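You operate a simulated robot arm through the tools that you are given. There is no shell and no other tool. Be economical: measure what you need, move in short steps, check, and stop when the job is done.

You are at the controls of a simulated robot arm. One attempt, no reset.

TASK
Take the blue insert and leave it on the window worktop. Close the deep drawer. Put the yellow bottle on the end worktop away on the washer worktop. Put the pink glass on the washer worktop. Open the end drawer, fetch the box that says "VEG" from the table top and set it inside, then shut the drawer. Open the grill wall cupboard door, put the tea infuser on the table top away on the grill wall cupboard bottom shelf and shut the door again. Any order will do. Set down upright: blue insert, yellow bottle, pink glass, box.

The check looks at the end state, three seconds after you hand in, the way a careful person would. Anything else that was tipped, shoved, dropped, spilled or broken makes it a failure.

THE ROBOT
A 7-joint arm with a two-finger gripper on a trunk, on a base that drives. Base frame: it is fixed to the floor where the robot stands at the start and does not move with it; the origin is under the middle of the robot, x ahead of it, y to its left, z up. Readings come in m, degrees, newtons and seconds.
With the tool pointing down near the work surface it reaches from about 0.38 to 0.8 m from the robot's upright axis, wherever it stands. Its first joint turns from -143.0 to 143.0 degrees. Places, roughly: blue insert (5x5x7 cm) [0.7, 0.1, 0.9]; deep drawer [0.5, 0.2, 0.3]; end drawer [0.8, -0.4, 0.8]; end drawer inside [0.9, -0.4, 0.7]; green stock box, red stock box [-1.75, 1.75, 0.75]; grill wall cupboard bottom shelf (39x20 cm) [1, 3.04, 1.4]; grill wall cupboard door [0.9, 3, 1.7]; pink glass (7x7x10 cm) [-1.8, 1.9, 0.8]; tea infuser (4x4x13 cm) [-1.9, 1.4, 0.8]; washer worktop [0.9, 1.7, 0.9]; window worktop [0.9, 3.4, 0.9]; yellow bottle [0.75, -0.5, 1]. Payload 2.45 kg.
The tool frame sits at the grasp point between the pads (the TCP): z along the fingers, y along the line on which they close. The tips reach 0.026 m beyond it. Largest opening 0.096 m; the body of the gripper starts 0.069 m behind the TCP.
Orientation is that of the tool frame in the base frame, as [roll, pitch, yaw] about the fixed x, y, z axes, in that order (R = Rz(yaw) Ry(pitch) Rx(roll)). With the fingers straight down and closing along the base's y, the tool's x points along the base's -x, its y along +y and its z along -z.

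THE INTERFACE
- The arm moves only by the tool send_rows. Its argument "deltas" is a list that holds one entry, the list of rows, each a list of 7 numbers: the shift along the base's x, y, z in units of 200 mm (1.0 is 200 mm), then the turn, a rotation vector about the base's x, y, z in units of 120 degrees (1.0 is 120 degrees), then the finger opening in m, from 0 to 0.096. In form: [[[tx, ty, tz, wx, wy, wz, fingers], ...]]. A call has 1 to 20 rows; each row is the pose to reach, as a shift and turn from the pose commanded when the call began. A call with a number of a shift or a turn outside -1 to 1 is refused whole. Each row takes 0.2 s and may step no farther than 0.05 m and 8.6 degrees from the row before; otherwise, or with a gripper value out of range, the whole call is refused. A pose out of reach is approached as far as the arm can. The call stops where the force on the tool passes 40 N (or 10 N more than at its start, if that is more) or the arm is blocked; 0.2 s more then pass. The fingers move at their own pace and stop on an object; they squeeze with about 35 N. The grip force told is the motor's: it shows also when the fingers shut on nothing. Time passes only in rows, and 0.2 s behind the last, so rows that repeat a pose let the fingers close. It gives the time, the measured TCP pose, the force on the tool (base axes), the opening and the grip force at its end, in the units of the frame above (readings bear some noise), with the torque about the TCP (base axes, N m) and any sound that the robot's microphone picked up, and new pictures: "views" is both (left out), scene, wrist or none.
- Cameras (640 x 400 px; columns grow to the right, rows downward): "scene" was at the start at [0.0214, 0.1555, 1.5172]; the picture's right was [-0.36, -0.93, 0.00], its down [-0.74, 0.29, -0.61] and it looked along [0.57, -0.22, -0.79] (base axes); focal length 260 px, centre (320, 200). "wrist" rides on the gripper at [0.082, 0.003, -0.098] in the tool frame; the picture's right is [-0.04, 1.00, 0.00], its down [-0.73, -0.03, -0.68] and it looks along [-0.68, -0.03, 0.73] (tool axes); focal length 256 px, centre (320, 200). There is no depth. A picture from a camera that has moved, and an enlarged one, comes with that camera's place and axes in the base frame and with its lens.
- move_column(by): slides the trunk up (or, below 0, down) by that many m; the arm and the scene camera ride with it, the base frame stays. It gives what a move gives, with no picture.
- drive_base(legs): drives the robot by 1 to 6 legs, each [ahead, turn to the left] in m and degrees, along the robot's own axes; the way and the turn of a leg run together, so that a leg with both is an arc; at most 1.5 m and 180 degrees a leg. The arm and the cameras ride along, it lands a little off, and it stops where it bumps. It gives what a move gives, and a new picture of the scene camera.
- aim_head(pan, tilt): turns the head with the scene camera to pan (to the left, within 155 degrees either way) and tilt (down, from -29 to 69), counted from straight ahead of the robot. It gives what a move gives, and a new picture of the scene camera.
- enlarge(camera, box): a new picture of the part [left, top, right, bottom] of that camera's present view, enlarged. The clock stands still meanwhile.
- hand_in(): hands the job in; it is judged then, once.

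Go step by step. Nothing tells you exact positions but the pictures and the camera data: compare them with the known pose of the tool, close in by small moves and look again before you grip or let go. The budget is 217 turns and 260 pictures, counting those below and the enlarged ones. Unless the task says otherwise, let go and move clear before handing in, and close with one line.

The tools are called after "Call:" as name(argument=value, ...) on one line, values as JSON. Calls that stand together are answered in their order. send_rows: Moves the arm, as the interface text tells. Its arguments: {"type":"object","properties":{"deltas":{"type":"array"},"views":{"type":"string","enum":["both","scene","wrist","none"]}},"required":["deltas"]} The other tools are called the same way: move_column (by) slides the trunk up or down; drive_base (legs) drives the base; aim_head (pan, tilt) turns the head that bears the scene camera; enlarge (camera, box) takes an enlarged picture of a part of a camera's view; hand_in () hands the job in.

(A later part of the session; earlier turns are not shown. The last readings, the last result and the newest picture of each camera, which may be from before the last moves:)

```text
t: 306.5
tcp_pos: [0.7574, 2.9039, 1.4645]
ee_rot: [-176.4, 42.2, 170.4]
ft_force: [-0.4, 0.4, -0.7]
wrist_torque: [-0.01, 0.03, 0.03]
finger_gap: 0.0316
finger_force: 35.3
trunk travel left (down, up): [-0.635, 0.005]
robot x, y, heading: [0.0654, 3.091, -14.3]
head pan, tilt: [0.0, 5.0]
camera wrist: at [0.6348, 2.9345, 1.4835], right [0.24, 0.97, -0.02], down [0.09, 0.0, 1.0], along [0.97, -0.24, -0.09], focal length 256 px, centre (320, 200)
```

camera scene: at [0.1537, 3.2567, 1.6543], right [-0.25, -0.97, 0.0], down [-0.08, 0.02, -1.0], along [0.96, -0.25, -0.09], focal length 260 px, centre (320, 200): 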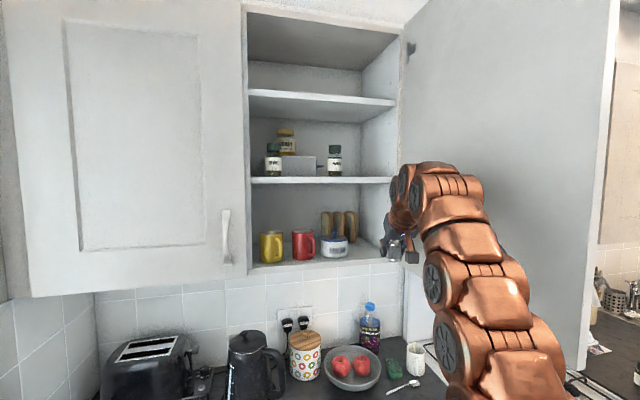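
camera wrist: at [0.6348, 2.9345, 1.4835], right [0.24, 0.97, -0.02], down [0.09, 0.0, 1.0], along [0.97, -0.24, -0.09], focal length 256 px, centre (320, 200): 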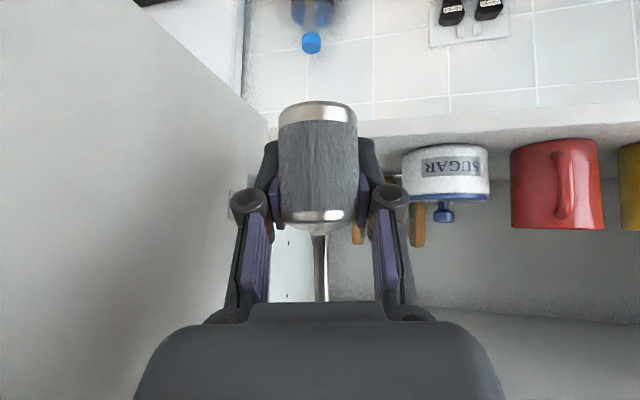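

Moving in over the shelf, a touch higher for clearance.

Call:
send_rows(deltas=[[[0, 0, 0.06, 0, 0, 0, 0.02], [0.15, 0, 0.06, 0, 0, 0, 0.02], [0.3, -0.01, 0.06, 0, 0, 0, 0.02], [0.45, -0.02, 0.06, 0, 0, 0, 0.02], [0.6, -0.03, 0.06, 0, 0, 0, 0.02], [0.75, -0.04, 0.06, 0, 0, 0, 0.02], [0.9, -0.05, 0.06, 0, 0, 0, 0.02]]])

```text
t: 308.1
tcp_pos: [0.7844, 2.9048, 1.4486]
ee_rot: [-176.5, 42.4, 170.3]
ft_force: [-0.1, 0.6, -0.4]
wrist_torque: [0.03, -0.03, 0.0]
finger_gap: 0.0316
finger_force: 34.8
out of reach, approached as far as the arm can: row 2, 3, 4, 5, 6, 7
trunk travel left (down, up): [-0.635, 0.005]
robot x, y, heading: [0.0651, 3.0943, -14.6]
head pan, tilt: [0.0, 5.0]
camera scene: at [0.1541, 3.2566, 1.6543], right [-0.25, -0.97, 0.0], down [-0.08, 0.02, -1.0], along [0.96, -0.25, -0.09], focal length 260 px, centre (320, 200)
camera wrist: at [0.6631, 2.936, 1.4666], right [0.24, 0.97, -0.02], down [0.09, 0.0, 1.0], along [0.97, -0.24, -0.08], focal length 256 px, centre (320, 200)
```

scene: 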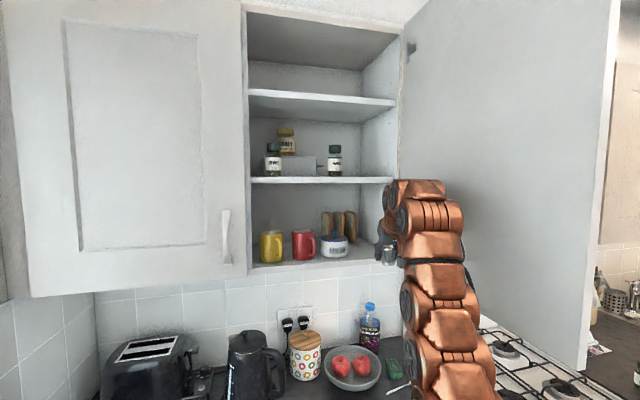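
wrist: 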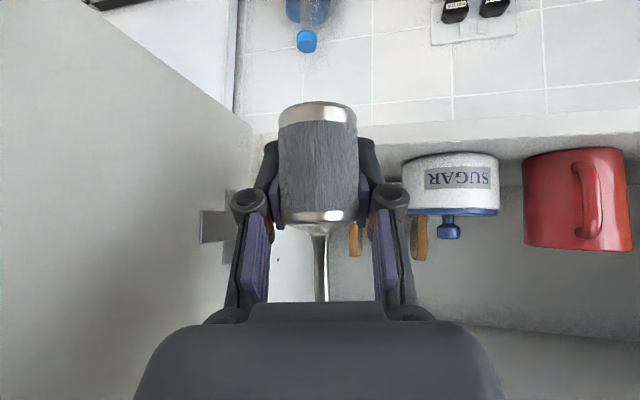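

Out of reach by ~14 cm in this posture. I'll pull back slightly to a comfortable pose, then inch the base ahead 0.13 m (its front stays short of the cabinet).

Call:
send_rows(deltas=[[[-0.07, 0.06, 0.04, 0, 0, 0, 0.02], [-0.14, 0.13, 0.09, 0, 0, 0, 0.02]]], views="none")

Call:
drive_base(legs=[[0.07, 0], [0.06, 0]])

Call:
send_rows(deltas=[[[0, 0, 0, 0, 0, 0, 0.02]]], views="wrist")

```text
t: 308.7
tcp_pos: [0.7568, 2.9275, 1.4648]
ee_rot: [-176.4, 42.2, 170.2]
ft_force: [0.2, -0.7, -1.5]
wrist_torque: [0.03, 0.01, 0.04]
finger_gap: 0.0317
finger_force: 35.4
trunk travel left (down, up): [-0.635, 0.005]
robot x, y, heading: [0.0634, 3.0924, -14.4]
head pan, tilt: [0.0, 5.0]
```

```text
t: 310.3
tcp_pos: [0.8822, 2.9123, 1.4695]
ee_rot: [-175.5, 43.1, 171.0]
ft_force: [-0.5, 4.3, -3.3]
wrist_torque: [-0.27, -0.13, -0.2]
finger_gap: 0.0316
finger_force: 35.1
trunk travel left (down, up): [-0.635, 0.005]
robot x, y, heading: [0.1938, 3.0578, -14.4]
head pan, tilt: [0.0, 5.0]
camera scene: at [0.2801, 3.2285, 1.6539], right [-0.25, -0.97, 0.0], down [-0.08, 0.02, -1.0], along [0.96, -0.25, -0.09], focal length 260 px, centre (320, 200)
```

scene: 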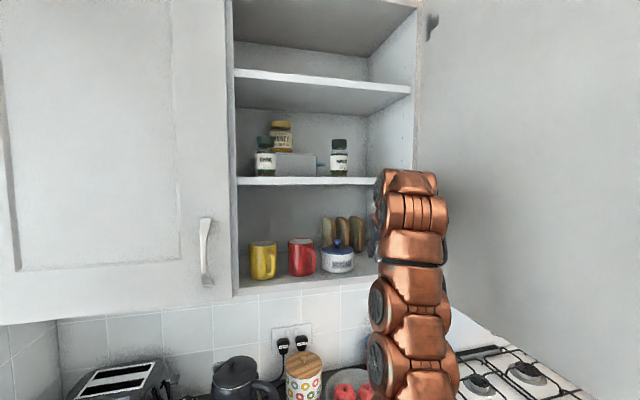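

```text
t: 310.7
tcp_pos: [0.8887, 2.8999, 1.469]
ee_rot: [-175.8, 43.9, 170.8]
ft_force: [-0.1, 0.2, 0.7]
wrist_torque: [-0.01, 0.02, 0.02]
finger_gap: 0.0316
finger_force: 35.5
trunk travel left (down, up): [-0.635, 0.005]
robot x, y, heading: [0.195, 3.0626, -14.7]
head pan, tilt: [0.0, 5.0]
camera wrist: at [0.7662, 2.9316, 1.4835], right [0.24, 0.97, -0.03], down [0.06, 0.01, 1.0], along [0.97, -0.24, -0.06], focal length 256 px, centre (320, 200)
```

wrist: 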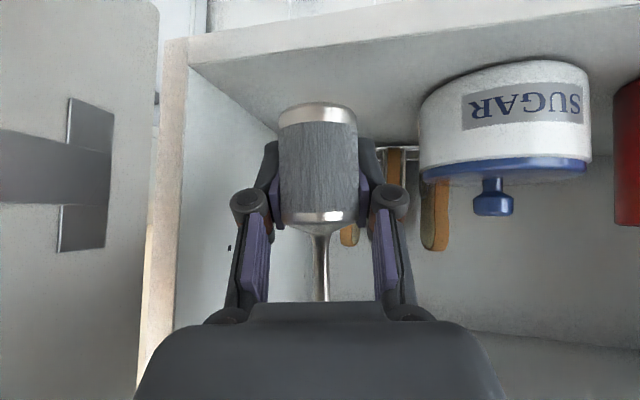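

Very good: the infuser hangs between the wall and the sugar pot. Forward 3.5 cm more and lower until contact.

Call:
send_rows(deltas=[[[0.09, 0.0, 0, 0, 0, 0, 0.02], [0.18, 0.0, 0, 0, 0, 0, 0.02], [0.18, 0.0, -0.06, 0, 0, 0, 0.02], [0.18, 0.0, -0.1, 0, 0, 0, 0.02], [0.18, 0.0, -0.13, 0, 0, 0, 0.02]]], views="wrist")

```text
t: 311.9
tcp_pos: [0.9227, 2.9043, 1.4373]
ee_rot: [-176.0, 42.6, 170.8]
ft_force: [-0.2, -0.8, -0.8]
wrist_torque: [0.0, -0.03, 0.01]
finger_gap: 0.0316
finger_force: 35.1
out of reach, approached as far as the arm can: row 2
trunk travel left (down, up): [-0.635, 0.005]
robot x, y, heading: [0.1947, 3.062, -14.5]
head pan, tilt: [0.0, 5.0]
camera wrist: at [0.7996, 2.9343, 1.4549], right [0.24, 0.97, -0.02], down [0.08, 0.01, 1.0], along [0.97, -0.24, -0.08], focal length 256 px, centre (320, 200)
```

wrist: 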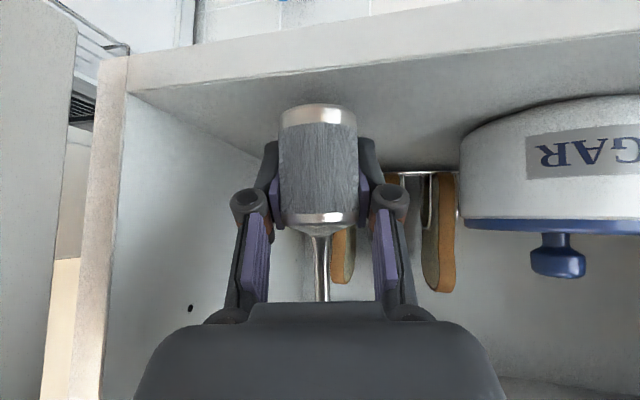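

Call:
send_rows(deltas=[[[0, 0, -0.02, 0, 0, 0, 0.02], [0, 0, -0.04, 0, 0, 0, 0.02], [0, 0, -0.06, 0, 0, 0, 0.02], [0, 0, -0.075, 0, 0, 0, 0.02]]], views="wrist")

```text
t: 312.9
tcp_pos: [0.9195, 2.9074, 1.4283]
ee_rot: [-175.9, 43.2, 170.9]
ft_force: [2.9, 2.5, 22.5]
wrist_torque: [0.25, -0.2, -0.03]
finger_gap: 0.0317
finger_force: 34.9
trunk travel left (down, up): [-0.635, 0.005]
robot x, y, heading: [0.1943, 3.057, -14.6]
head pan, tilt: [0.0, 5.0]
camera wrist: at [0.7962, 2.9383, 1.4446], right [0.24, 0.97, -0.03], down [0.07, 0.01, 1.0], along [0.97, -0.24, -0.07], focal length 256 px, centre (320, 200)
```

wrist: 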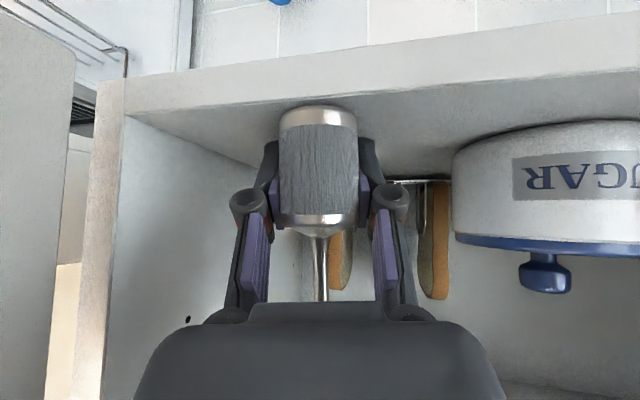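

The infuser stands on the shelf. Releasing and withdrawing along the tool axis.

Call:
send_rows(deltas=[[[0, 0, 0.02, 0, 0, 0, 0.035], [0, 0, 0.02, 0, 0, 0, 0.05], [0, 0, 0.02, 0, 0, 0, 0.06], [0, 0, 0.02, 0, 0, 0, 0.06], [-0.06, 0.01, 0.08, 0, 0, 0, 0.06], [-0.18, 0.03, 0.2, 0, 0, 0, 0.06], [-0.32, 0.055, 0.32, 0, 0, 0, 0.06], [-0.45, 0.07, 0.4, 0, 0, 0, 0.06]]])

```text
t: 314.7
tcp_pos: [0.8269, 2.9211, 1.5032]
ee_rot: [-175.8, 42.8, 170.8]
ft_force: [0.0, 0.8, -0.5]
wrist_torque: [-0.01, 0.02, -0.02]
finger_gap: 0.0601
finger_force: 0.1
trunk travel left (down, up): [-0.635, 0.005]
robot x, y, heading: [0.1925, 3.0577, -14.6]
head pan, tilt: [0.0, 5.0]
camera scene: at [0.2824, 3.2226, 1.6543], right [-0.25, -0.97, 0.0], down [-0.08, 0.02, -1.0], along [0.96, -0.25, -0.09], focal length 260 px, centre (320, 200)
camera wrist: at [0.7049, 2.952, 1.5199], right [0.24, 0.97, -0.03], down [0.08, 0.01, 1.0], along [0.97, -0.24, -0.07], focal length 256 px, centre (320, 200)
```

scene: 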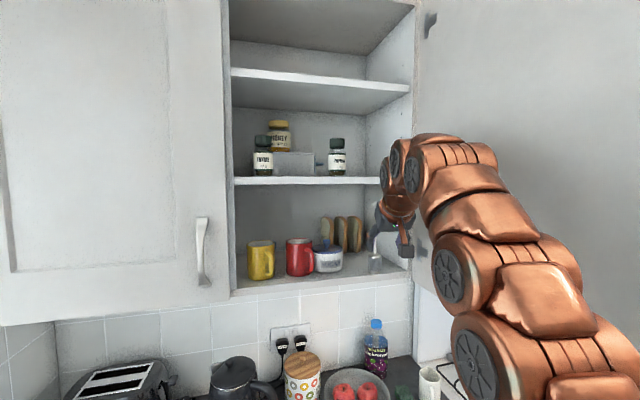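
wrist: 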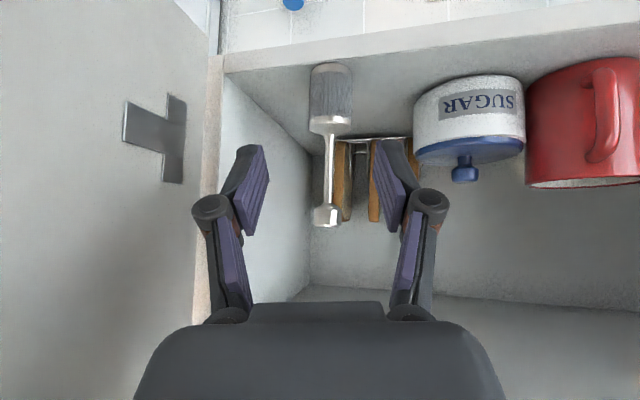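

The infuser stands on the bottom shelf. Backing the robot out carefully and going round to the outside of the open door.

Call:
drive_base(legs=[[-0.3, 0], [0, 25], [-0.38, 0]])

Call:
drive_base(legs=[[0, -100], [0.5, 0], [0, 95]])

```text
t: 320.1
tcp_pos: [0.1607, 3.2212, 1.4988]
ee_rot: [-175.1, 42.6, -163.6]
ft_force: [-0.1, -0.6, -0.2]
wrist_torque: [0.03, -0.08, 0.07]
finger_gap: 0.0598
finger_force: 0.0
trunk travel left (down, up): [-0.635, 0.005]
robot x, y, heading: [-0.4742, 3.064, 10.8]
head pan, tilt: [0.0, 5.0]
camera scene: at [-0.4718, 3.2695, 1.65], right [0.18, -0.98, 0.01], down [-0.08, -0.03, -1.0], along [0.98, 0.18, -0.08], focal length 260 px, centre (320, 200)
```

scene: 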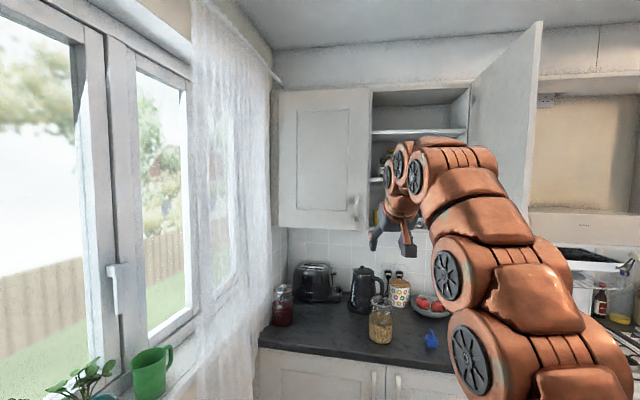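

```text
t: 331.2
tcp_pos: [0.1895, 2.6359, 1.4966]
ee_rot: [-176.1, 42.5, -170.1]
ft_force: [-0.2, 0.2, 0.0]
wrist_torque: [-0.02, 0.01, -0.02]
finger_gap: 0.0599
finger_force: 0.0
trunk travel left (down, up): [-0.635, 0.005]
robot x, y, heading: [-0.4663, 2.5637, 5.3]
head pan, tilt: [0.0, 5.0]
camera scene: at [-0.4374, 2.7474, 1.6503], right [0.09, -1.0, 0.0], down [-0.09, -0.01, -1.0], along [0.99, 0.09, -0.09], focal length 260 px, centre (320, 200)
```

scene: 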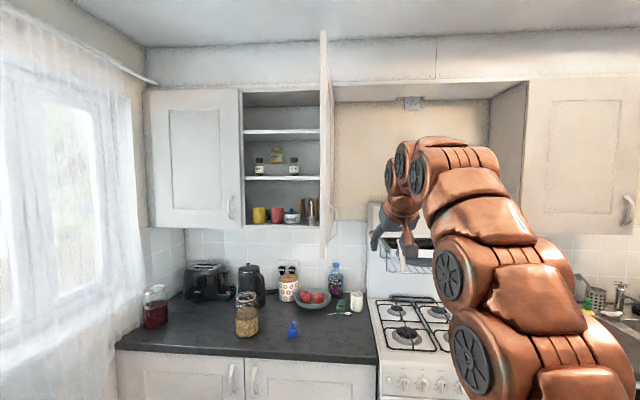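

The door stands at about 90°, seen edge-on. I'll point the tool forward, closed, at z≈1.6 on the door's outer side.

Call:
send_rows(deltas=[[[0.1, 0, 0.05, 0, -0.06, 0, 0.03], [0.2, 0, 0.1, 0, -0.12, 0, 0.0], [0.3, 0, 0.2, 0, -0.18, 0, 0.0], [0.4, 0, 0.3, 0, -0.24, 0, 0.0], [0.5, 0, 0.4, 0, -0.3, 0, 0.0], [0.6, 0, 0.5, 0, -0.36, 0, 0.0], [0.6, 0, 0.5, 0, -0.39, 0, 0.0]]], views="none")

Call:
drive_base(legs=[[0.2, 0]])

```text
t: 332.8
tcp_pos: [0.3077, 2.6359, 1.5957]
ee_rot: [-94.9, 82.6, -91.9]
ft_force: [-0.4, 0.4, -0.9]
wrist_torque: [-0.01, 0.0, -0.01]
finger_gap: 0.0003
finger_force: 28.5
trunk travel left (down, up): [-0.635, 0.005]
robot x, y, heading: [-0.4667, 2.5689, 5.0]
head pan, tilt: [0.0, 5.0]
```

```text
t: 334.4
tcp_pos: [0.4983, 2.6538, 1.596]
ee_rot: [-94.8, 82.5, -91.9]
ft_force: [-0.2, 0.1, 0.2]
wrist_torque: [-0.05, 0.03, 0.01]
finger_gap: 0.0001
finger_force: 28.6
trunk travel left (down, up): [-0.635, 0.005]
robot x, y, heading: [-0.2736, 2.5791, 4.7]
head pan, tilt: [0.0, 5.0]
camera scene: at [-0.2463, 2.7641, 1.6503], right [0.09, -1.0, 0.0], down [-0.09, -0.01, -1.0], along [0.99, 0.09, -0.09], focal length 260 px, centre (320, 200)
```

scene: 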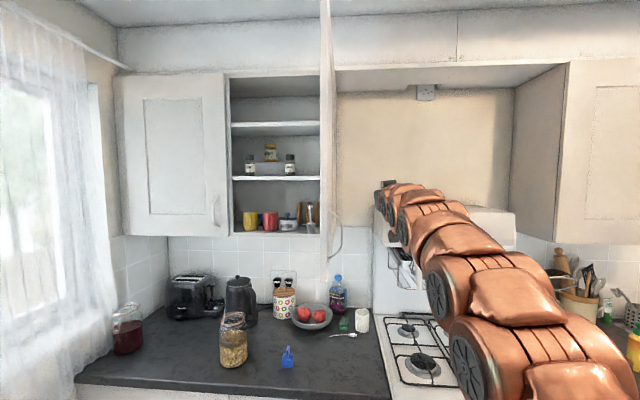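

Call:
send_rows(deltas=[[[0, 0.15, 0, 0, 0, 0, 0], [0, 0.3, 0, 0, 0, 0, 0], [0, 0.38, 0, 0, 0, 0, 0], [0, 0.46, 0, 0, 0, 0, 0], [0, 0.54, 0, 0, 0, 0, 0], [0, 0.62, 0, 0, 0, 0, 0], [0, 0.7, 0, 0, 0, 0, 0], [0, 0.78, 0, 0, 0, 0, 0], [0, 0.86, 0, 0, 0, 0, 0], [0, 0.94, 0, 0, 0, 0, 0], [0, 1.0, 0, 0, 0, 0, 0]]], views="scene")

```text
t: 336.8
tcp_pos: [0.4973, 2.8529, 1.599]
ee_rot: [-94.6, 82.7, -91.7]
ft_force: [-0.5, -0.4, -0.6]
wrist_torque: [-0.04, 0.03, 0.02]
finger_gap: 0.0
finger_force: 28.4
trunk travel left (down, up): [-0.635, 0.005]
robot x, y, heading: [-0.2718, 2.5799, 4.9]
head pan, tilt: [0.0, 5.0]
camera scene: at [-0.2462, 2.7641, 1.6503], right [0.09, -1.0, 0.0], down [-0.09, -0.01, -1.0], along [0.99, 0.09, -0.09], focal length 260 px, centre (320, 200)
```

scene: 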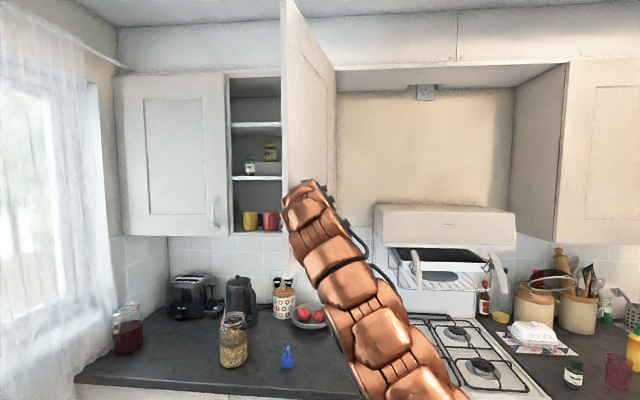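

Door is closing. Continuing the push left and forward.

Call:
send_rows(deltas=[[[0.02, 0.08, 0, 0, 0, 0, 0], [0.05, 0.17, 0, 0, 0, 0, 0], [0.08, 0.26, 0, 0, 0, 0, 0], [0.12, 0.35, 0, 0, 0, 0, 0], [0.16, 0.44, 0, 0, 0, 0, 0], [0.22, 0.53, 0, 0, 0, 0, 0], [0.28, 0.62, 0, 0, 0, 0, 0], [0.35, 0.7, 0, 0, 0, 0, 0], [0.43, 0.77, 0, 0, 0, 0, 0], [0.52, 0.84, 0, 0, 0, 0, 0]]], views="scene")

```text
t: 339.0
tcp_pos: [0.5081, 2.9149, 1.5793]
ee_rot: [-95.0, 82.6, -91.9]
ft_force: [0.6, -0.1, -0.1]
wrist_torque: [0.01, -0.04, -0.03]
finger_gap: 0.0
finger_force: 28.4
out of reach, approached as far as the arm can: row 3, 4, 5, 6, 7, 8, 9, 10
trunk travel left (down, up): [-0.635, 0.005]
robot x, y, heading: [-0.2715, 2.5814, 4.9]
head pan, tilt: [0.0, 5.0]
camera scene: at [-0.246, 2.7644, 1.6503], right [0.09, -1.0, 0.0], down [-0.09, -0.01, -1.0], along [0.99, 0.09, -0.09], focal length 260 px, centre (320, 200)
```

scene: 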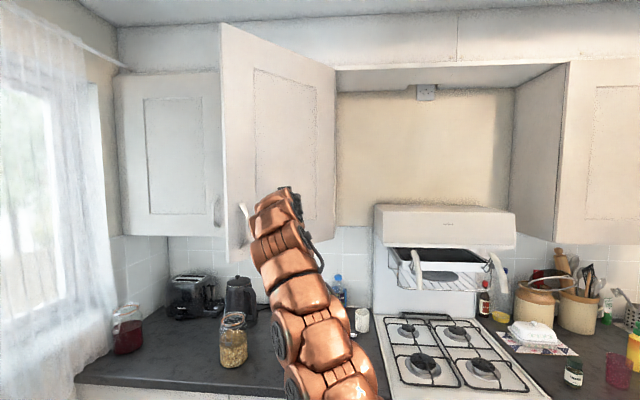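

Now at about 38°. I'll turn left a bit and drive ahead to press it shut near the handle.

Call:
drive_base(legs=[[0, 10], [0.2, 0], [0.08, 0]])

```text
t: 341.9
tcp_pos: [0.7173, 3.1061, 1.5797]
ee_rot: [-94.7, 82.6, -82.4]
ft_force: [-0.1, -0.5, 0.1]
wrist_torque: [0.01, -0.01, 0.0]
finger_gap: 0.0
finger_force: 28.2
trunk travel left (down, up): [-0.635, 0.005]
robot x, y, heading: [0.0008, 2.6505, 14.3]
head pan, tilt: [0.0, 5.0]
camera scene: at [-0.0043, 2.8358, 1.6503], right [0.25, -0.97, 0.0], down [-0.08, -0.02, -1.0], along [0.97, 0.24, -0.09], focal length 260 px, centre (320, 200)
```

scene: 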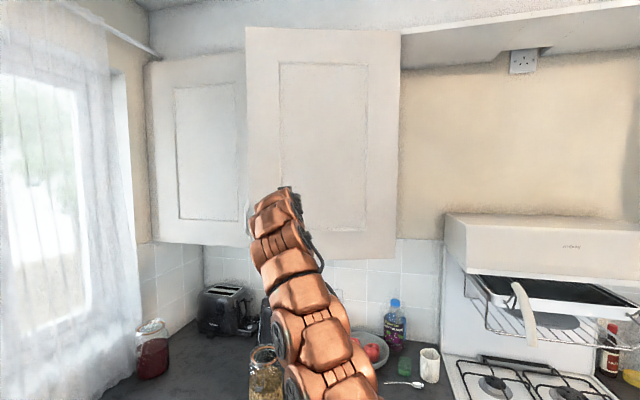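

Call:
drive_base(legs=[[0.09, 0]])

Call:
send_rows(deltas=[[[0.05, 0, 0, 0, 0, 0, 0], [0.1, 0, 0, 0, 0, 0, 0], [0.15, 0, 0, 0, 0, 0, 0], [0.2, 0, 0, 0, 0, 0, 0], [0.25, 0, 0, 0, 0, 0, 0], [0.3, 0, 0, 0, 0, 0, 0]]], views="scene")

```text
t: 343.0
tcp_pos: [0.8046, 3.1262, 1.58]
ee_rot: [-94.8, 82.6, -82.6]
ft_force: [0.3, 0.4, 0.1]
wrist_torque: [-0.03, -0.01, -0.01]
finger_gap: 0.0001
finger_force: 29.2
trunk travel left (down, up): [-0.635, 0.005]
robot x, y, heading: [0.0882, 2.6739, 14.3]
head pan, tilt: [0.0, 5.0]
camera scene: at [0.0836, 2.8575, 1.6503], right [0.24, -0.97, 0.0], down [-0.08, -0.02, -1.0], along [0.97, 0.24, -0.09], focal length 260 px, centre (320, 200)
```

scene: 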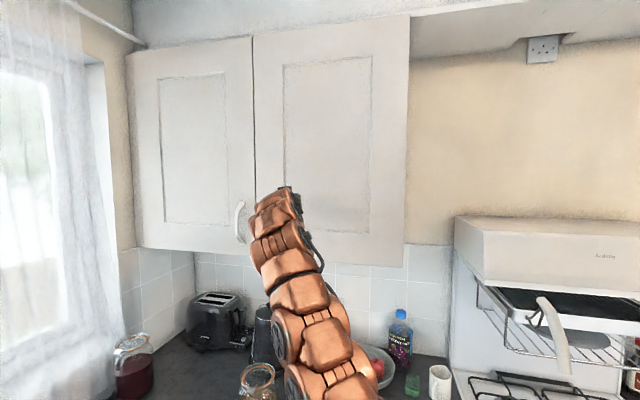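

```text
t: 344.4
tcp_pos: [0.8415, 3.115, 1.5543]
ee_rot: [-95.6, 82.5, -83.3]
ft_force: [-0.8, 1.0, -0.7]
wrist_torque: [0.07, -0.08, -0.11]
finger_gap: 0.0
finger_force: 29.0
out of reach, approached as far as the arm can: row 1, 2, 3, 4, 5, 6
trunk travel left (down, up): [-0.635, 0.005]
robot x, y, heading: [0.084, 2.6714, 14.0]
head pan, tilt: [0.0, 5.0]
camera scene: at [0.0847, 2.8568, 1.6503], right [0.24, -0.97, 0.0], down [-0.09, -0.02, -1.0], along [0.97, 0.24, -0.09], focal length 260 px, centre (320, 200)
```

scene: 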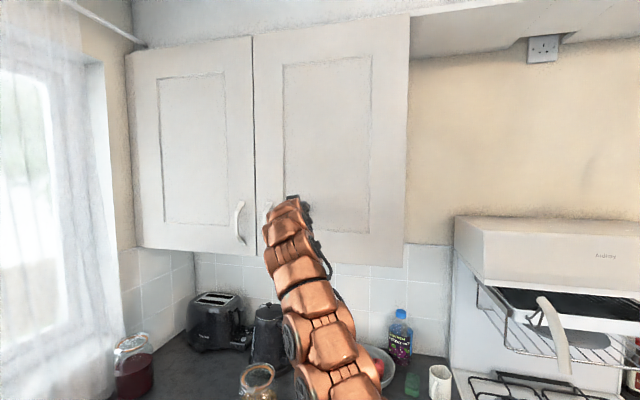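

Looks flush. One gentle nudge, then back away to verify.

Call:
drive_base(legs=[[0.025, 0]])

Call:
drive_base(legs=[[-0.4, 0]])

```text
t: 345.2
tcp_pos: [0.8412, 3.1183, 1.5596]
ee_rot: [-94.3, 82.8, -81.9]
ft_force: [-14.3, -7.4, -2.4]
wrist_torque: [-0.08, 0.21, -0.24]
finger_gap: 0.0001
finger_force: 28.2
trunk travel left (down, up): [-0.635, 0.005]
robot x, y, heading: [0.0916, 2.6717, 14.2]
head pan, tilt: [0.0, 5.0]
stopped in leg 1: the force on the tool passed its limit at 81 N (the readings are from after the stop); the commanded pose is now the measured one
camera scene: at [0.0882, 2.8574, 1.6504], right [0.25, -0.97, 0.0], down [-0.08, -0.02, -1.0], along [0.96, 0.25, -0.09], focal length 260 px, centre (320, 200)
```

scene: 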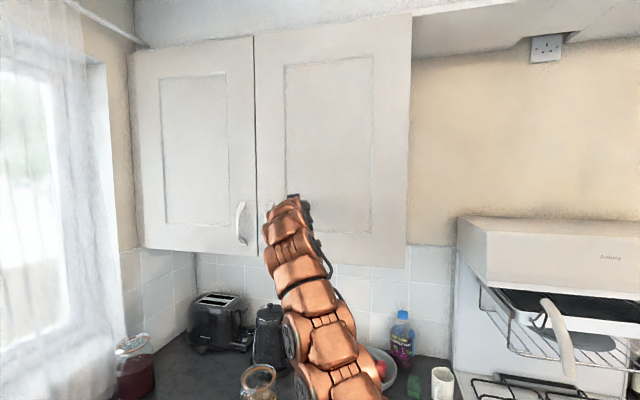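

```text
t: 347.6
tcp_pos: [0.4715, 3.0241, 1.5575]
ee_rot: [-95.5, 82.7, -83.1]
ft_force: [-1.1, 1.1, -0.2]
wrist_torque: [-0.02, -0.02, 0.0]
finger_gap: 0.0
finger_force: 28.3
trunk travel left (down, up): [-0.635, 0.005]
robot x, y, heading: [-0.2777, 2.5796, 14.2]
head pan, tilt: [0.0, 5.0]
camera scene: at [-0.281, 2.7631, 1.6503], right [0.25, -0.97, 0.0], down [-0.08, -0.02, -1.0], along [0.96, 0.25, -0.09], focal length 260 px, centre (320, 200)
```

scene: 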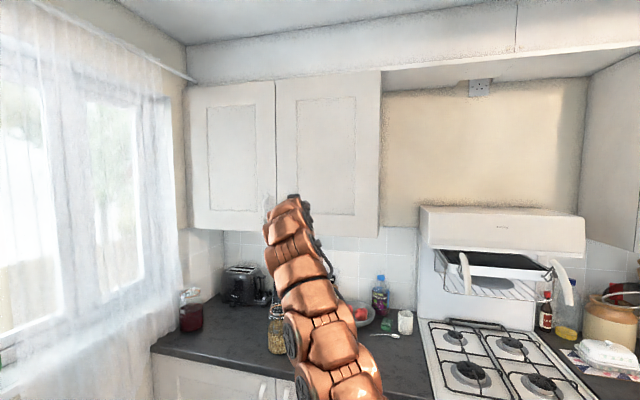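

The cupboard door is firmly shut. Now to the end drawer: I'll back along the kitchen and then face it.

Call:
drive_base(legs=[[0, 76], [-1.5, 0], [-1.3, 0], [0, -90]])

Call:
move_column(by=-0.2)

Call:
aim_head(pan=-15, tilt=40)

```text
t: 368.1
tcp_pos: [0.6125, 0.0524, 1.5582]
ee_rot: [-95.6, 82.7, -98.6]
ft_force: [-0.6, 0.1, -0.3]
wrist_torque: [0.01, 0.02, 0.02]
finger_gap: 0.0
finger_force: 28.2
trunk travel left (down, up): [-0.635, 0.005]
robot x, y, heading: [-0.2292, -0.1826, -0.9]
head pan, tilt: [0.0, 5.0]
camera scene: at [-0.182, -0.0014, 1.6503], right [-0.01, -1.0, 0.0], down [-0.09, 0.0, -1.0], along [1.0, -0.01, -0.09], focal length 260 px, centre (320, 200)
```

scene: 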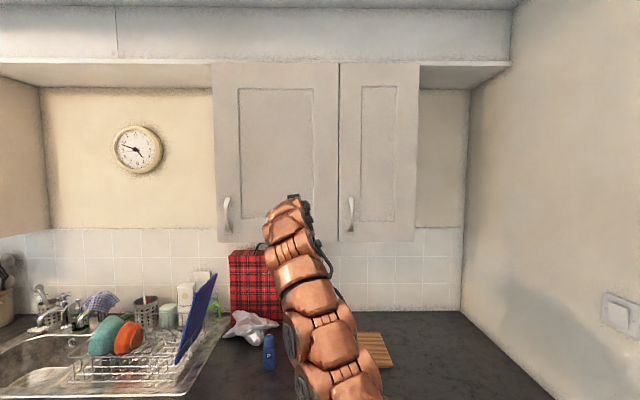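

```text
t: 370.3
tcp_pos: [0.6142, 0.0507, 1.3571]
ee_rot: [-95.6, 82.6, -98.5]
ft_force: [0.2, 1.0, 0.1]
wrist_torque: [0.02, -0.02, 0.03]
finger_gap: 0.0
finger_force: 28.2
trunk travel left (down, up): [-0.435, 0.205]
robot x, y, heading: [-0.2293, -0.1816, -1.0]
head pan, tilt: [0.0, 5.0]
```

```text
t: 371.3
tcp_pos: [0.6134, 0.0506, 1.3574]
ee_rot: [-95.7, 82.6, -98.6]
ft_force: [-0.9, -0.7, -0.3]
wrist_torque: [-0.02, 0.01, 0.01]
finger_gap: 0.0
finger_force: 28.1
trunk travel left (down, up): [-0.435, 0.205]
robot x, y, heading: [-0.2272, -0.1798, -0.8]
head pan, tilt: [-15.0, 40.0]
camera scene: at [-0.1919, -0.0233, 1.3946], right [-0.27, -0.96, 0.0], down [-0.62, 0.17, -0.77], along [0.74, -0.21, -0.64], focal length 260 px, centre (320, 200)
```

scene: 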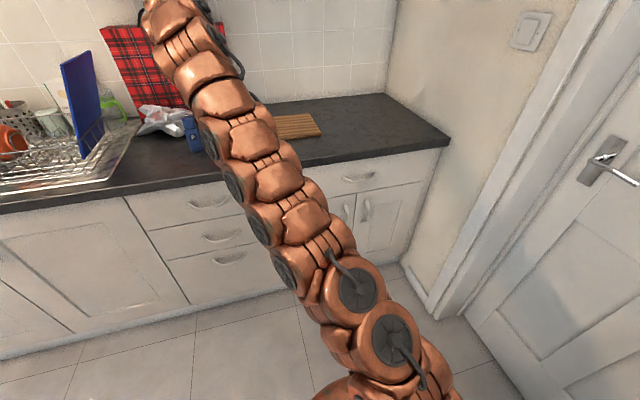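

The end drawer's handle is at about (0.585, -0.394, 0.80). I'll draw the arm back, move right, and roll the gripper so the fingers close vertically.

Call:
drive_base(legs=[[-0.1, 0]])

Call:
send_rows(deltas=[[[-0.05, -0.08, 0, 0.0625, 0, 0, 0.02], [-0.1, -0.16, 0, 0.125, 0, 0, 0.04], [-0.15, -0.24, 0, 0.1875, 0, 0, 0.06], [-0.2, -0.32, 0, 0.25, 0, 0, 0.06], [-0.25, -0.4, -0.05, 0.3125, 0, 0, 0.06], [-0.3, -0.48, -0.1, 0.375, 0, 0, 0.06], [-0.3, -0.56, -0.15, 0.4375, 0, 0, 0.06], [-0.3, -0.64, -0.2, 0.5, 0, 0, 0.06], [-0.3, -0.72, -0.25, 0.5625, 0, 0, 0.06], [-0.3, -0.8, -0.3, 0.625, 0, 0, 0.06], [-0.3, -0.9, -0.35, 0.6875, 0, 0, 0.06], [-0.3, -1, -0.4, 0.75, 0, 0, 0.06]]])

```text
t: 372.4
tcp_pos: [0.5116, 0.0534, 1.3562]
ee_rot: [-95.9, 82.6, -98.6]
ft_force: [-0.5, -0.1, -0.9]
wrist_torque: [-0.02, -0.02, -0.01]
finger_gap: 0.0002
finger_force: 28.4
trunk travel left (down, up): [-0.435, 0.205]
robot x, y, heading: [-0.3296, -0.1799, -0.7]
head pan, tilt: [-15.0, 40.0]
camera scene: at [-0.2944, -0.022, 1.3945], right [-0.27, -0.96, 0.0], down [-0.62, 0.17, -0.77], along [0.74, -0.21, -0.64], focal length 260 px, centre (320, 200)
```

scene: 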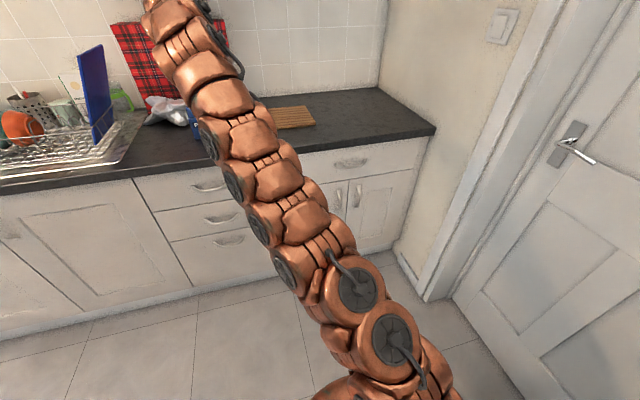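

```text
t: 375.1
tcp_pos: [0.4503, -0.1455, 1.2753]
ee_rot: [92.9, 7.3, 91.0]
ft_force: [-0.6, 0.0, 0.1]
wrist_torque: [0.0, -0.03, 0.01]
finger_gap: 0.06
finger_force: 0.0
trunk travel left (down, up): [-0.435, 0.205]
robot x, y, heading: [-0.3303, -0.1785, -0.6]
head pan, tilt: [-15.0, 40.0]
camera scene: at [-0.2945, -0.022, 1.3945], right [-0.27, -0.96, 0.0], down [-0.62, 0.17, -0.77], along [0.74, -0.21, -0.64], focal length 260 px, centre (320, 200)
camera wrist: at [0.3512, -0.0647, 1.2746], right [0.05, 0.09, 0.99], down [-0.67, -0.74, 0.1], along [0.74, -0.67, 0.02], focal length 256 px, centre (320, 200)
```

scene: 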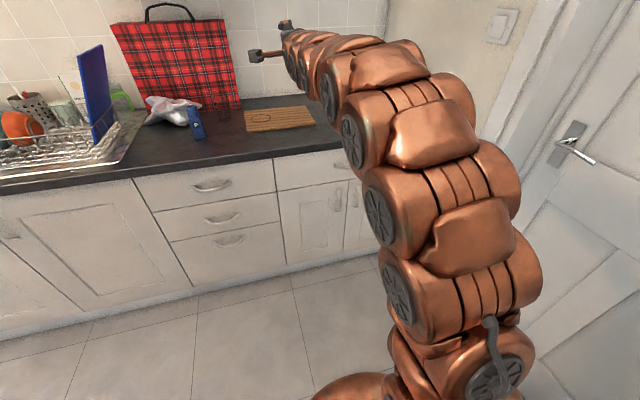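
wrist: 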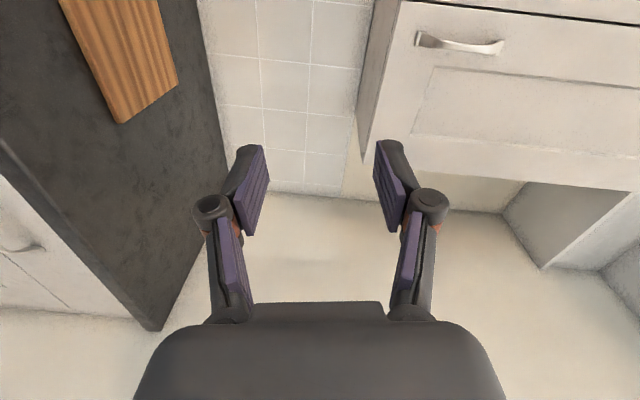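

The rolled grip works. Lowering the trunk and the arm to the handle's height, in front of the drawer.

Call:
move_column(by=-0.2)

Call:
send_rows(deltas=[[[0, -0.15, -0.15, 0, 0, 0, 0.06], [0, -0.3, -0.3, 0, 0, 0, 0.06], [0, -0.45, -0.45, 0, 0, 0, 0.06], [0, -0.6, -0.6, 0, 0, 0, 0.06], [0, -0.75, -0.75, 0, 0, 0, 0.06], [0, -0.9, -0.9, 0, 0, 0, 0.06], [0, -1, -1, 0, 0, 0, 0.06]]])

```text
t: 377.2
tcp_pos: [0.4503, -0.1461, 1.0767]
ee_rot: [92.9, 7.3, 91.2]
ft_force: [-0.9, 0.0, 0.1]
wrist_torque: [-0.01, 0.01, 0.0]
finger_gap: 0.06
finger_force: 0.2
trunk travel left (down, up): [-0.235, 0.405]
robot x, y, heading: [-0.3284, -0.1784, -0.7]
head pan, tilt: [-15.0, 40.0]
```

```text
t: 378.8
tcp_pos: [0.4522, -0.3413, 0.8756]
ee_rot: [93.0, 7.3, 91.2]
ft_force: [0.7, 0.1, 0.3]
wrist_torque: [0.0, -0.02, 0.02]
finger_gap: 0.0601
finger_force: 0.0
trunk travel left (down, up): [-0.235, 0.405]
robot x, y, heading: [-0.3292, -0.1796, -0.6]
head pan, tilt: [-15.0, 40.0]
camera scene: at [-0.2946, -0.0222, 1.1946], right [-0.27, -0.96, 0.0], down [-0.62, 0.17, -0.77], along [0.74, -0.21, -0.64], focal length 260 px, centre (320, 200)
camera wrist: at [0.3537, -0.2603, 0.8738], right [0.05, 0.09, 0.99], down [-0.66, -0.74, 0.1], along [0.75, -0.67, 0.02], focal length 256 px, centre (320, 200)
```

scene: 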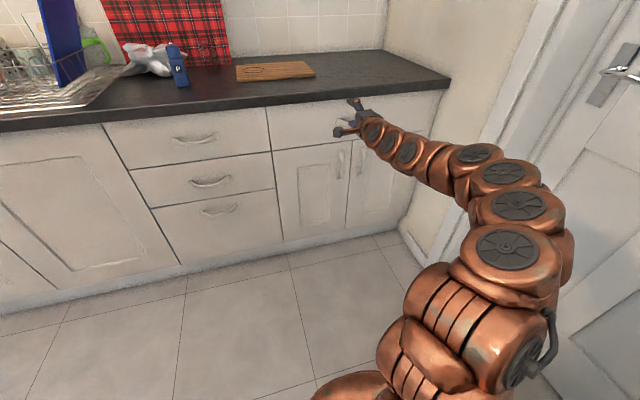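
wrist: 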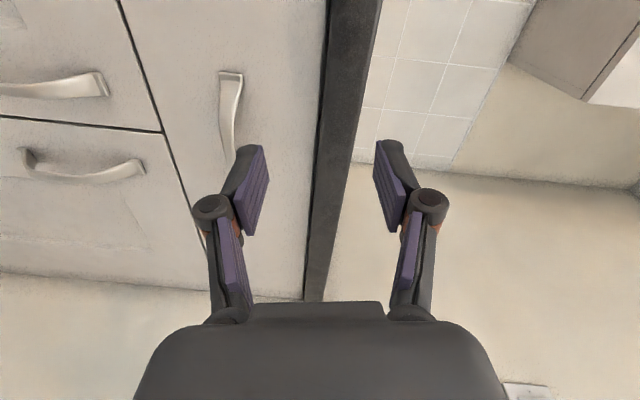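

Handle is at z≈0.787, y≈-0.38. Lowering level with it.

Call:
send_rows(deltas=[[[0, -0.1, -0.2, 0, 0, 0, 0.06], [0, -0.2, -0.4, 0, 0, 0, 0.06], [0.1, -0.2, -0.445, 0, 0, 0, 0.06], [0.25, -0.2, -0.445, 0, 0, 0, 0.06]]])

```text
t: 379.8
tcp_pos: [0.5004, -0.3833, 0.7883]
ee_rot: [92.8, 7.2, 91.1]
ft_force: [1.1, 0.0, 0.0]
wrist_torque: [0.02, 0.01, 0.03]
finger_gap: 0.0601
finger_force: 0.0
trunk travel left (down, up): [-0.235, 0.405]
robot x, y, heading: [-0.3277, -0.1836, -0.8]
head pan, tilt: [-15.0, 40.0]
camera scene: at [-0.2946, -0.0223, 1.1946], right [-0.27, -0.96, 0.0], down [-0.62, 0.17, -0.77], along [0.74, -0.21, -0.64], focal length 260 px, centre (320, 200)
camera wrist: at [0.4011, -0.3021, 0.7866], right [0.05, 0.09, 0.99], down [-0.67, -0.74, 0.1], along [0.74, -0.67, 0.02], focal length 256 px, centre (320, 200)
```

scene: 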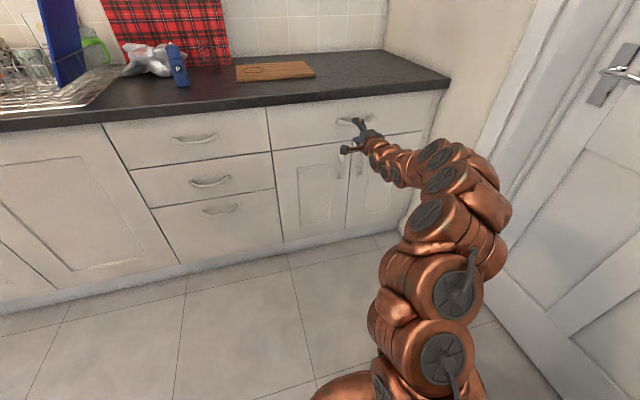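
wrist: 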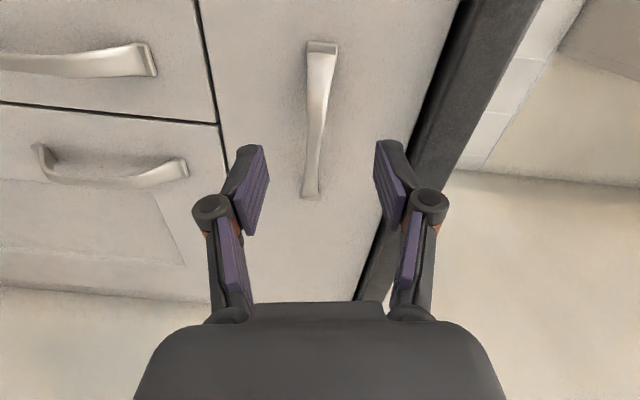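

Lined up. Advancing to straddle the handle and closing.

Call:
send_rows(deltas=[[[0.15, -0.05, -0.01, 0, 0, 0, 0.06], [0.3, -0.1, -0.01, 0, 0, 0, 0.06], [0.38, -0.1, -0.01, 0, 0, 0, 0.06], [0.38, -0.1, -0.01, 0, 0, 0, 0.04], [0.38, -0.1, -0.01, 0, 0, 0, 0.02], [0.38, -0.1, -0.01, 0, 0, 0, 0], [0.38, -0.1, -0.01, 0, 0, 0, 0], [0.38, -0.1, -0.01, 0, 0, 0, 0]]], views="wrist")

```text
t: 381.6
tcp_pos: [0.5786, -0.4071, 0.7812]
ee_rot: [93.2, 7.1, 91.2]
ft_force: [-10.4, 1.3, -19.4]
wrist_torque: [0.92, 0.04, -0.16]
finger_gap: 0.0115
finger_force: 38.7
trunk travel left (down, up): [-0.235, 0.405]
robot x, y, heading: [-0.3277, -0.1809, -0.5]
head pan, tilt: [-15.0, 40.0]
camera wrist: at [0.4799, -0.3258, 0.7807], right [0.05, 0.09, 0.99], down [-0.67, -0.74, 0.1], along [0.74, -0.67, 0.02], focal length 256 px, centre (320, 200)
```

wrist: 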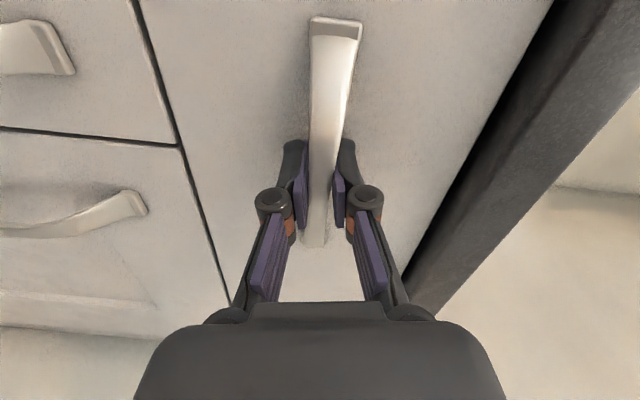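

Gripped. Pulling the drawer open by driving back.

Call:
drive_base(legs=[[-0.05, 0], [-0.1, 0], [-0.1, 0]])

```text
t: 384.0
tcp_pos: [0.349, -0.4068, 0.7816]
ee_rot: [93.3, 7.1, 90.8]
ft_force: [-1.0, -0.5, -2.9]
wrist_torque: [1.1, 0.0, 0.23]
finger_gap: 0.0114
finger_force: 38.5
trunk travel left (down, up): [-0.235, 0.405]
robot x, y, heading: [-0.5589, -0.1758, -0.6]
head pan, tilt: [-15.0, 40.0]
stopped in leg 3: the force on the tool passed its limit at 41 N (the readings are from after the stop); the commanded pose is now the measured one
camera scene: at [-0.523, -0.0198, 1.1949], right [-0.27, -0.96, 0.0], down [-0.62, 0.17, -0.77], along [0.74, -0.21, -0.64], focal length 260 px, centre (320, 200)
```

scene: 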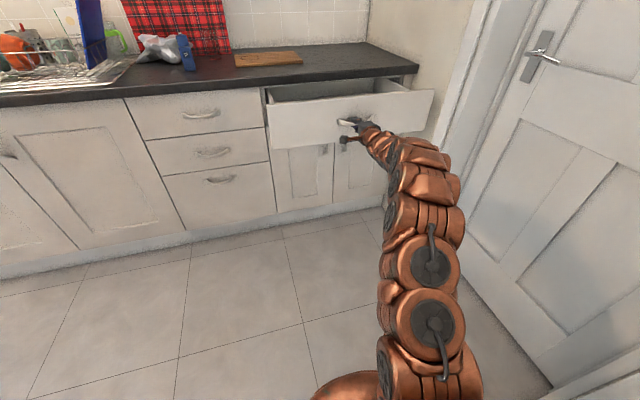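

Open by 23 cm. Trying a little more.

Call:
drive_base(legs=[[-0.07, 0]])

```text
t: 385.0
tcp_pos: [0.2815, -0.4073, 0.7806]
ee_rot: [93.1, 7.1, 90.7]
ft_force: [1.1, -0.4, -4.6]
wrist_torque: [0.94, -0.02, -0.13]
finger_gap: 0.0114
finger_force: 38.0
trunk travel left (down, up): [-0.235, 0.405]
robot x, y, heading: [-0.6228, -0.1764, -0.6]
head pan, tilt: [-15.0, 40.0]
camera scene: at [-0.5904, -0.0191, 1.1946], right [-0.27, -0.96, 0.0], down [-0.62, 0.17, -0.77], along [0.74, -0.21, -0.64], focal length 260 px, centre (320, 200)
```

scene: 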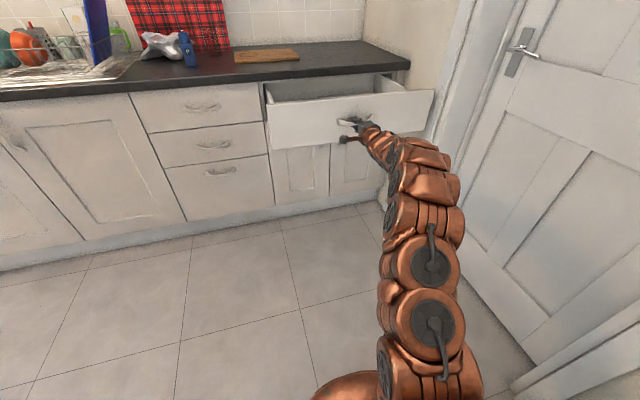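

Open by 30 cm. Releasing and backing off.

Call:
send_rows(deltas=[[[0, 0, 0, 0, 0, 0, 0.03], [0, 0, 0, 0, 0, 0, 0.06], [0, 0, 0, 0, 0, 0, 0.06]]], views="none")

Call:
drive_base(legs=[[-0.15, 0]])

Call:
move_column(by=0.35)

Call:
aim_head(pan=-20, tilt=30)

```text
t: 385.8
tcp_pos: [0.282, -0.4074, 0.7822]
ee_rot: [93.2, 7.1, 90.7]
ft_force: [0.3, -0.6, 0.4]
wrist_torque: [-0.02, 0.0, 0.02]
finger_gap: 0.0597
finger_force: 0.0
trunk travel left (down, up): [-0.235, 0.405]
robot x, y, heading: [-0.6233, -0.178, -0.7]
head pan, tilt: [-15.0, 40.0]
```

```text
t: 387.2
tcp_pos: [0.1293, -0.4065, 0.7815]
ee_rot: [93.2, 7.1, 90.6]
ft_force: [-0.3, 0.0, 0.5]
wrist_torque: [0.02, 0.0, 0.0]
finger_gap: 0.0601
finger_force: 0.0
trunk travel left (down, up): [-0.235, 0.405]
robot x, y, heading: [-0.7753, -0.1725, -0.9]
head pan, tilt: [-15.0, 40.0]
camera scene: at [-0.7407, -0.0169, 1.1946], right [-0.27, -0.96, 0.0], down [-0.62, 0.18, -0.77], along [0.74, -0.21, -0.64], focal length 260 px, centre (320, 200)
```

scene: 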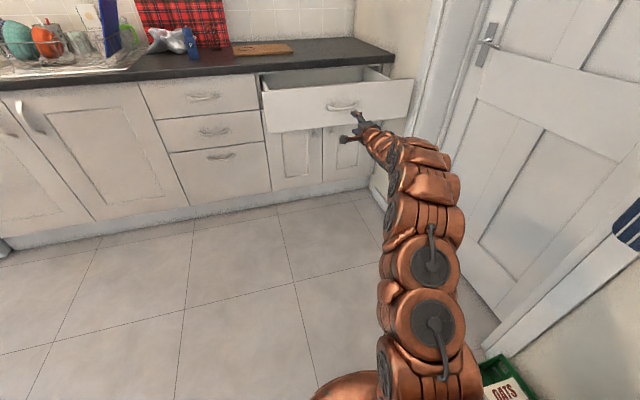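

```text
t: 390.6
tcp_pos: [0.1319, -0.4058, 1.131]
ee_rot: [93.2, 7.2, 90.6]
ft_force: [-0.1, 0.5, 0.0]
wrist_torque: [0.0, -0.01, 0.02]
finger_gap: 0.0599
finger_force: 0.1
trunk travel left (down, up): [-0.585, 0.055]
robot x, y, heading: [-0.7752, -0.1744, -0.7]
head pan, tilt: [-15.0, 40.0]
```

```text
t: 391.3
tcp_pos: [0.1302, -0.407, 1.1326]
ee_rot: [93.2, 7.1, 90.6]
ft_force: [0.5, -0.2, 0.2]
wrist_torque: [-0.02, 0.0, 0.01]
finger_gap: 0.0598
finger_force: 0.0
trunk travel left (down, up): [-0.585, 0.055]
robot x, y, heading: [-0.7736, -0.1762, -1.0]
head pan, tilt: [-20.0, 30.0]
camera scene: at [-0.7379, -0.0259, 1.5599], right [-0.36, -0.93, 0.0], down [-0.47, 0.18, -0.87], along [0.81, -0.31, -0.5], focal length 260 px, centre (320, 200)
```

scene: 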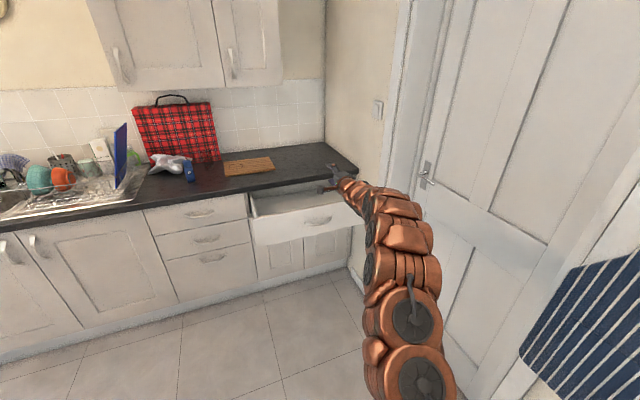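

Drawer is open. Restoring the arm to the tool-down carry pose.

Call:
send_rows(deltas=[[[-0.05, 0.05, 0, -0.0625, 0, 0, 0.06], [-0.1, 0.1, 0, -0.125, 0, 0, 0.06], [-0.15, 0.15, 0, -0.1875, 0, 0, 0.06], [-0.2, 0.2, 0, -0.25, 0, 0, 0.06], [-0.25, 0.25, 0, -0.3125, 0, 0, 0.06], [-0.3, 0.3, 0, -0.375, 0, 0, 0.06], [-0.35, 0.35, 0, -0.4375, 0, 0, 0.06], [-0.4, 0.4, 0, -0.5, 0, 0, 0.06], [-0.45, 0.45, 0, -0.5625, 0, 0, 0.06], [-0.5, 0.5, 0, -0.625, 0, 0, 0.06], [-0.5, 0.55, 0, -0.6875, 0, 0, 0.06], [-0.5, 0.6, 0, -0.75, 0, 0, 0.06]]], views="none")

Call:
send_rows(deltas=[[[0, 0.05, 0, 0, 0.065, 0, 0.06], [-0.05, 0.1, 0, 0, 0.13, 0, 0.06], [-0.1, 0.15, 0, 0, 0.19, 0, 0.06], [-0.2, 0.2, 0, 0, 0.25, 0, 0.06], [-0.3, 0.25, 0, 0, 0.31, 0, 0.06], [-0.4, 0.3, 0, 0, 0.37, 0, 0.06], [-0.5, 0.35, 0, 0, 0.43, 0, 0.06], [-0.6, 0.4, 0, 0, 0.49, 0, 0.06], [-0.7, 0.45, 0, 0, 0.55, 0, 0.06], [-0.8, 0.5, 0, 0, 0.61, 0, 0.06], [-0.9, 0.55, 0, 0, 0.67, 0, 0.06], [-1, 0.6, 0, 0, 0.73, 0, 0.06]]], views="scene")

```text
t: 393.9
tcp_pos: [0.0327, -0.2867, 1.1316]
ee_rot: [-91.7, 82.9, -95.0]
ft_force: [0.4, 0.4, -0.3]
wrist_torque: [-0.02, 0.02, 0.03]
finger_gap: 0.0601
finger_force: 0.1
trunk travel left (down, up): [-0.585, 0.055]
robot x, y, heading: [-0.7772, -0.1799, -0.9]
head pan, tilt: [-20.0, 30.0]
```

```text
t: 396.5
tcp_pos: [-0.1698, -0.1665, 1.1316]
ee_rot: [-176.5, 1.7, -172.8]
ft_force: [0.0, -0.1, -0.5]
wrist_torque: [0.01, -0.03, 0.0]
finger_gap: 0.0598
finger_force: 0.0
trunk travel left (down, up): [-0.585, 0.055]
robot x, y, heading: [-0.781, -0.1709, -0.6]
head pan, tilt: [-20.0, 30.0]
camera scene: at [-0.7379, -0.0258, 1.5599], right [-0.36, -0.93, 0.0], down [-0.47, 0.18, -0.87], along [0.81, -0.31, -0.5], focal length 260 px, centre (320, 200)
```

scene: 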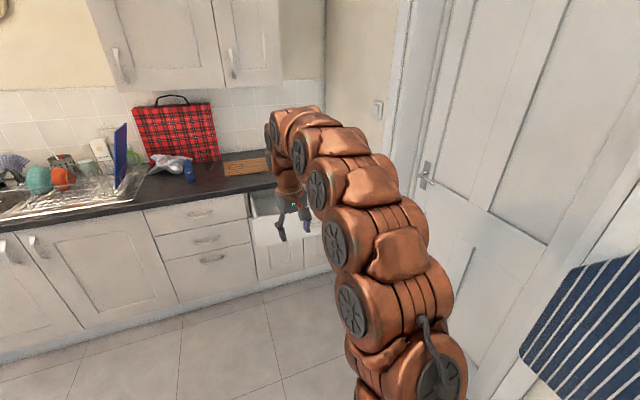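

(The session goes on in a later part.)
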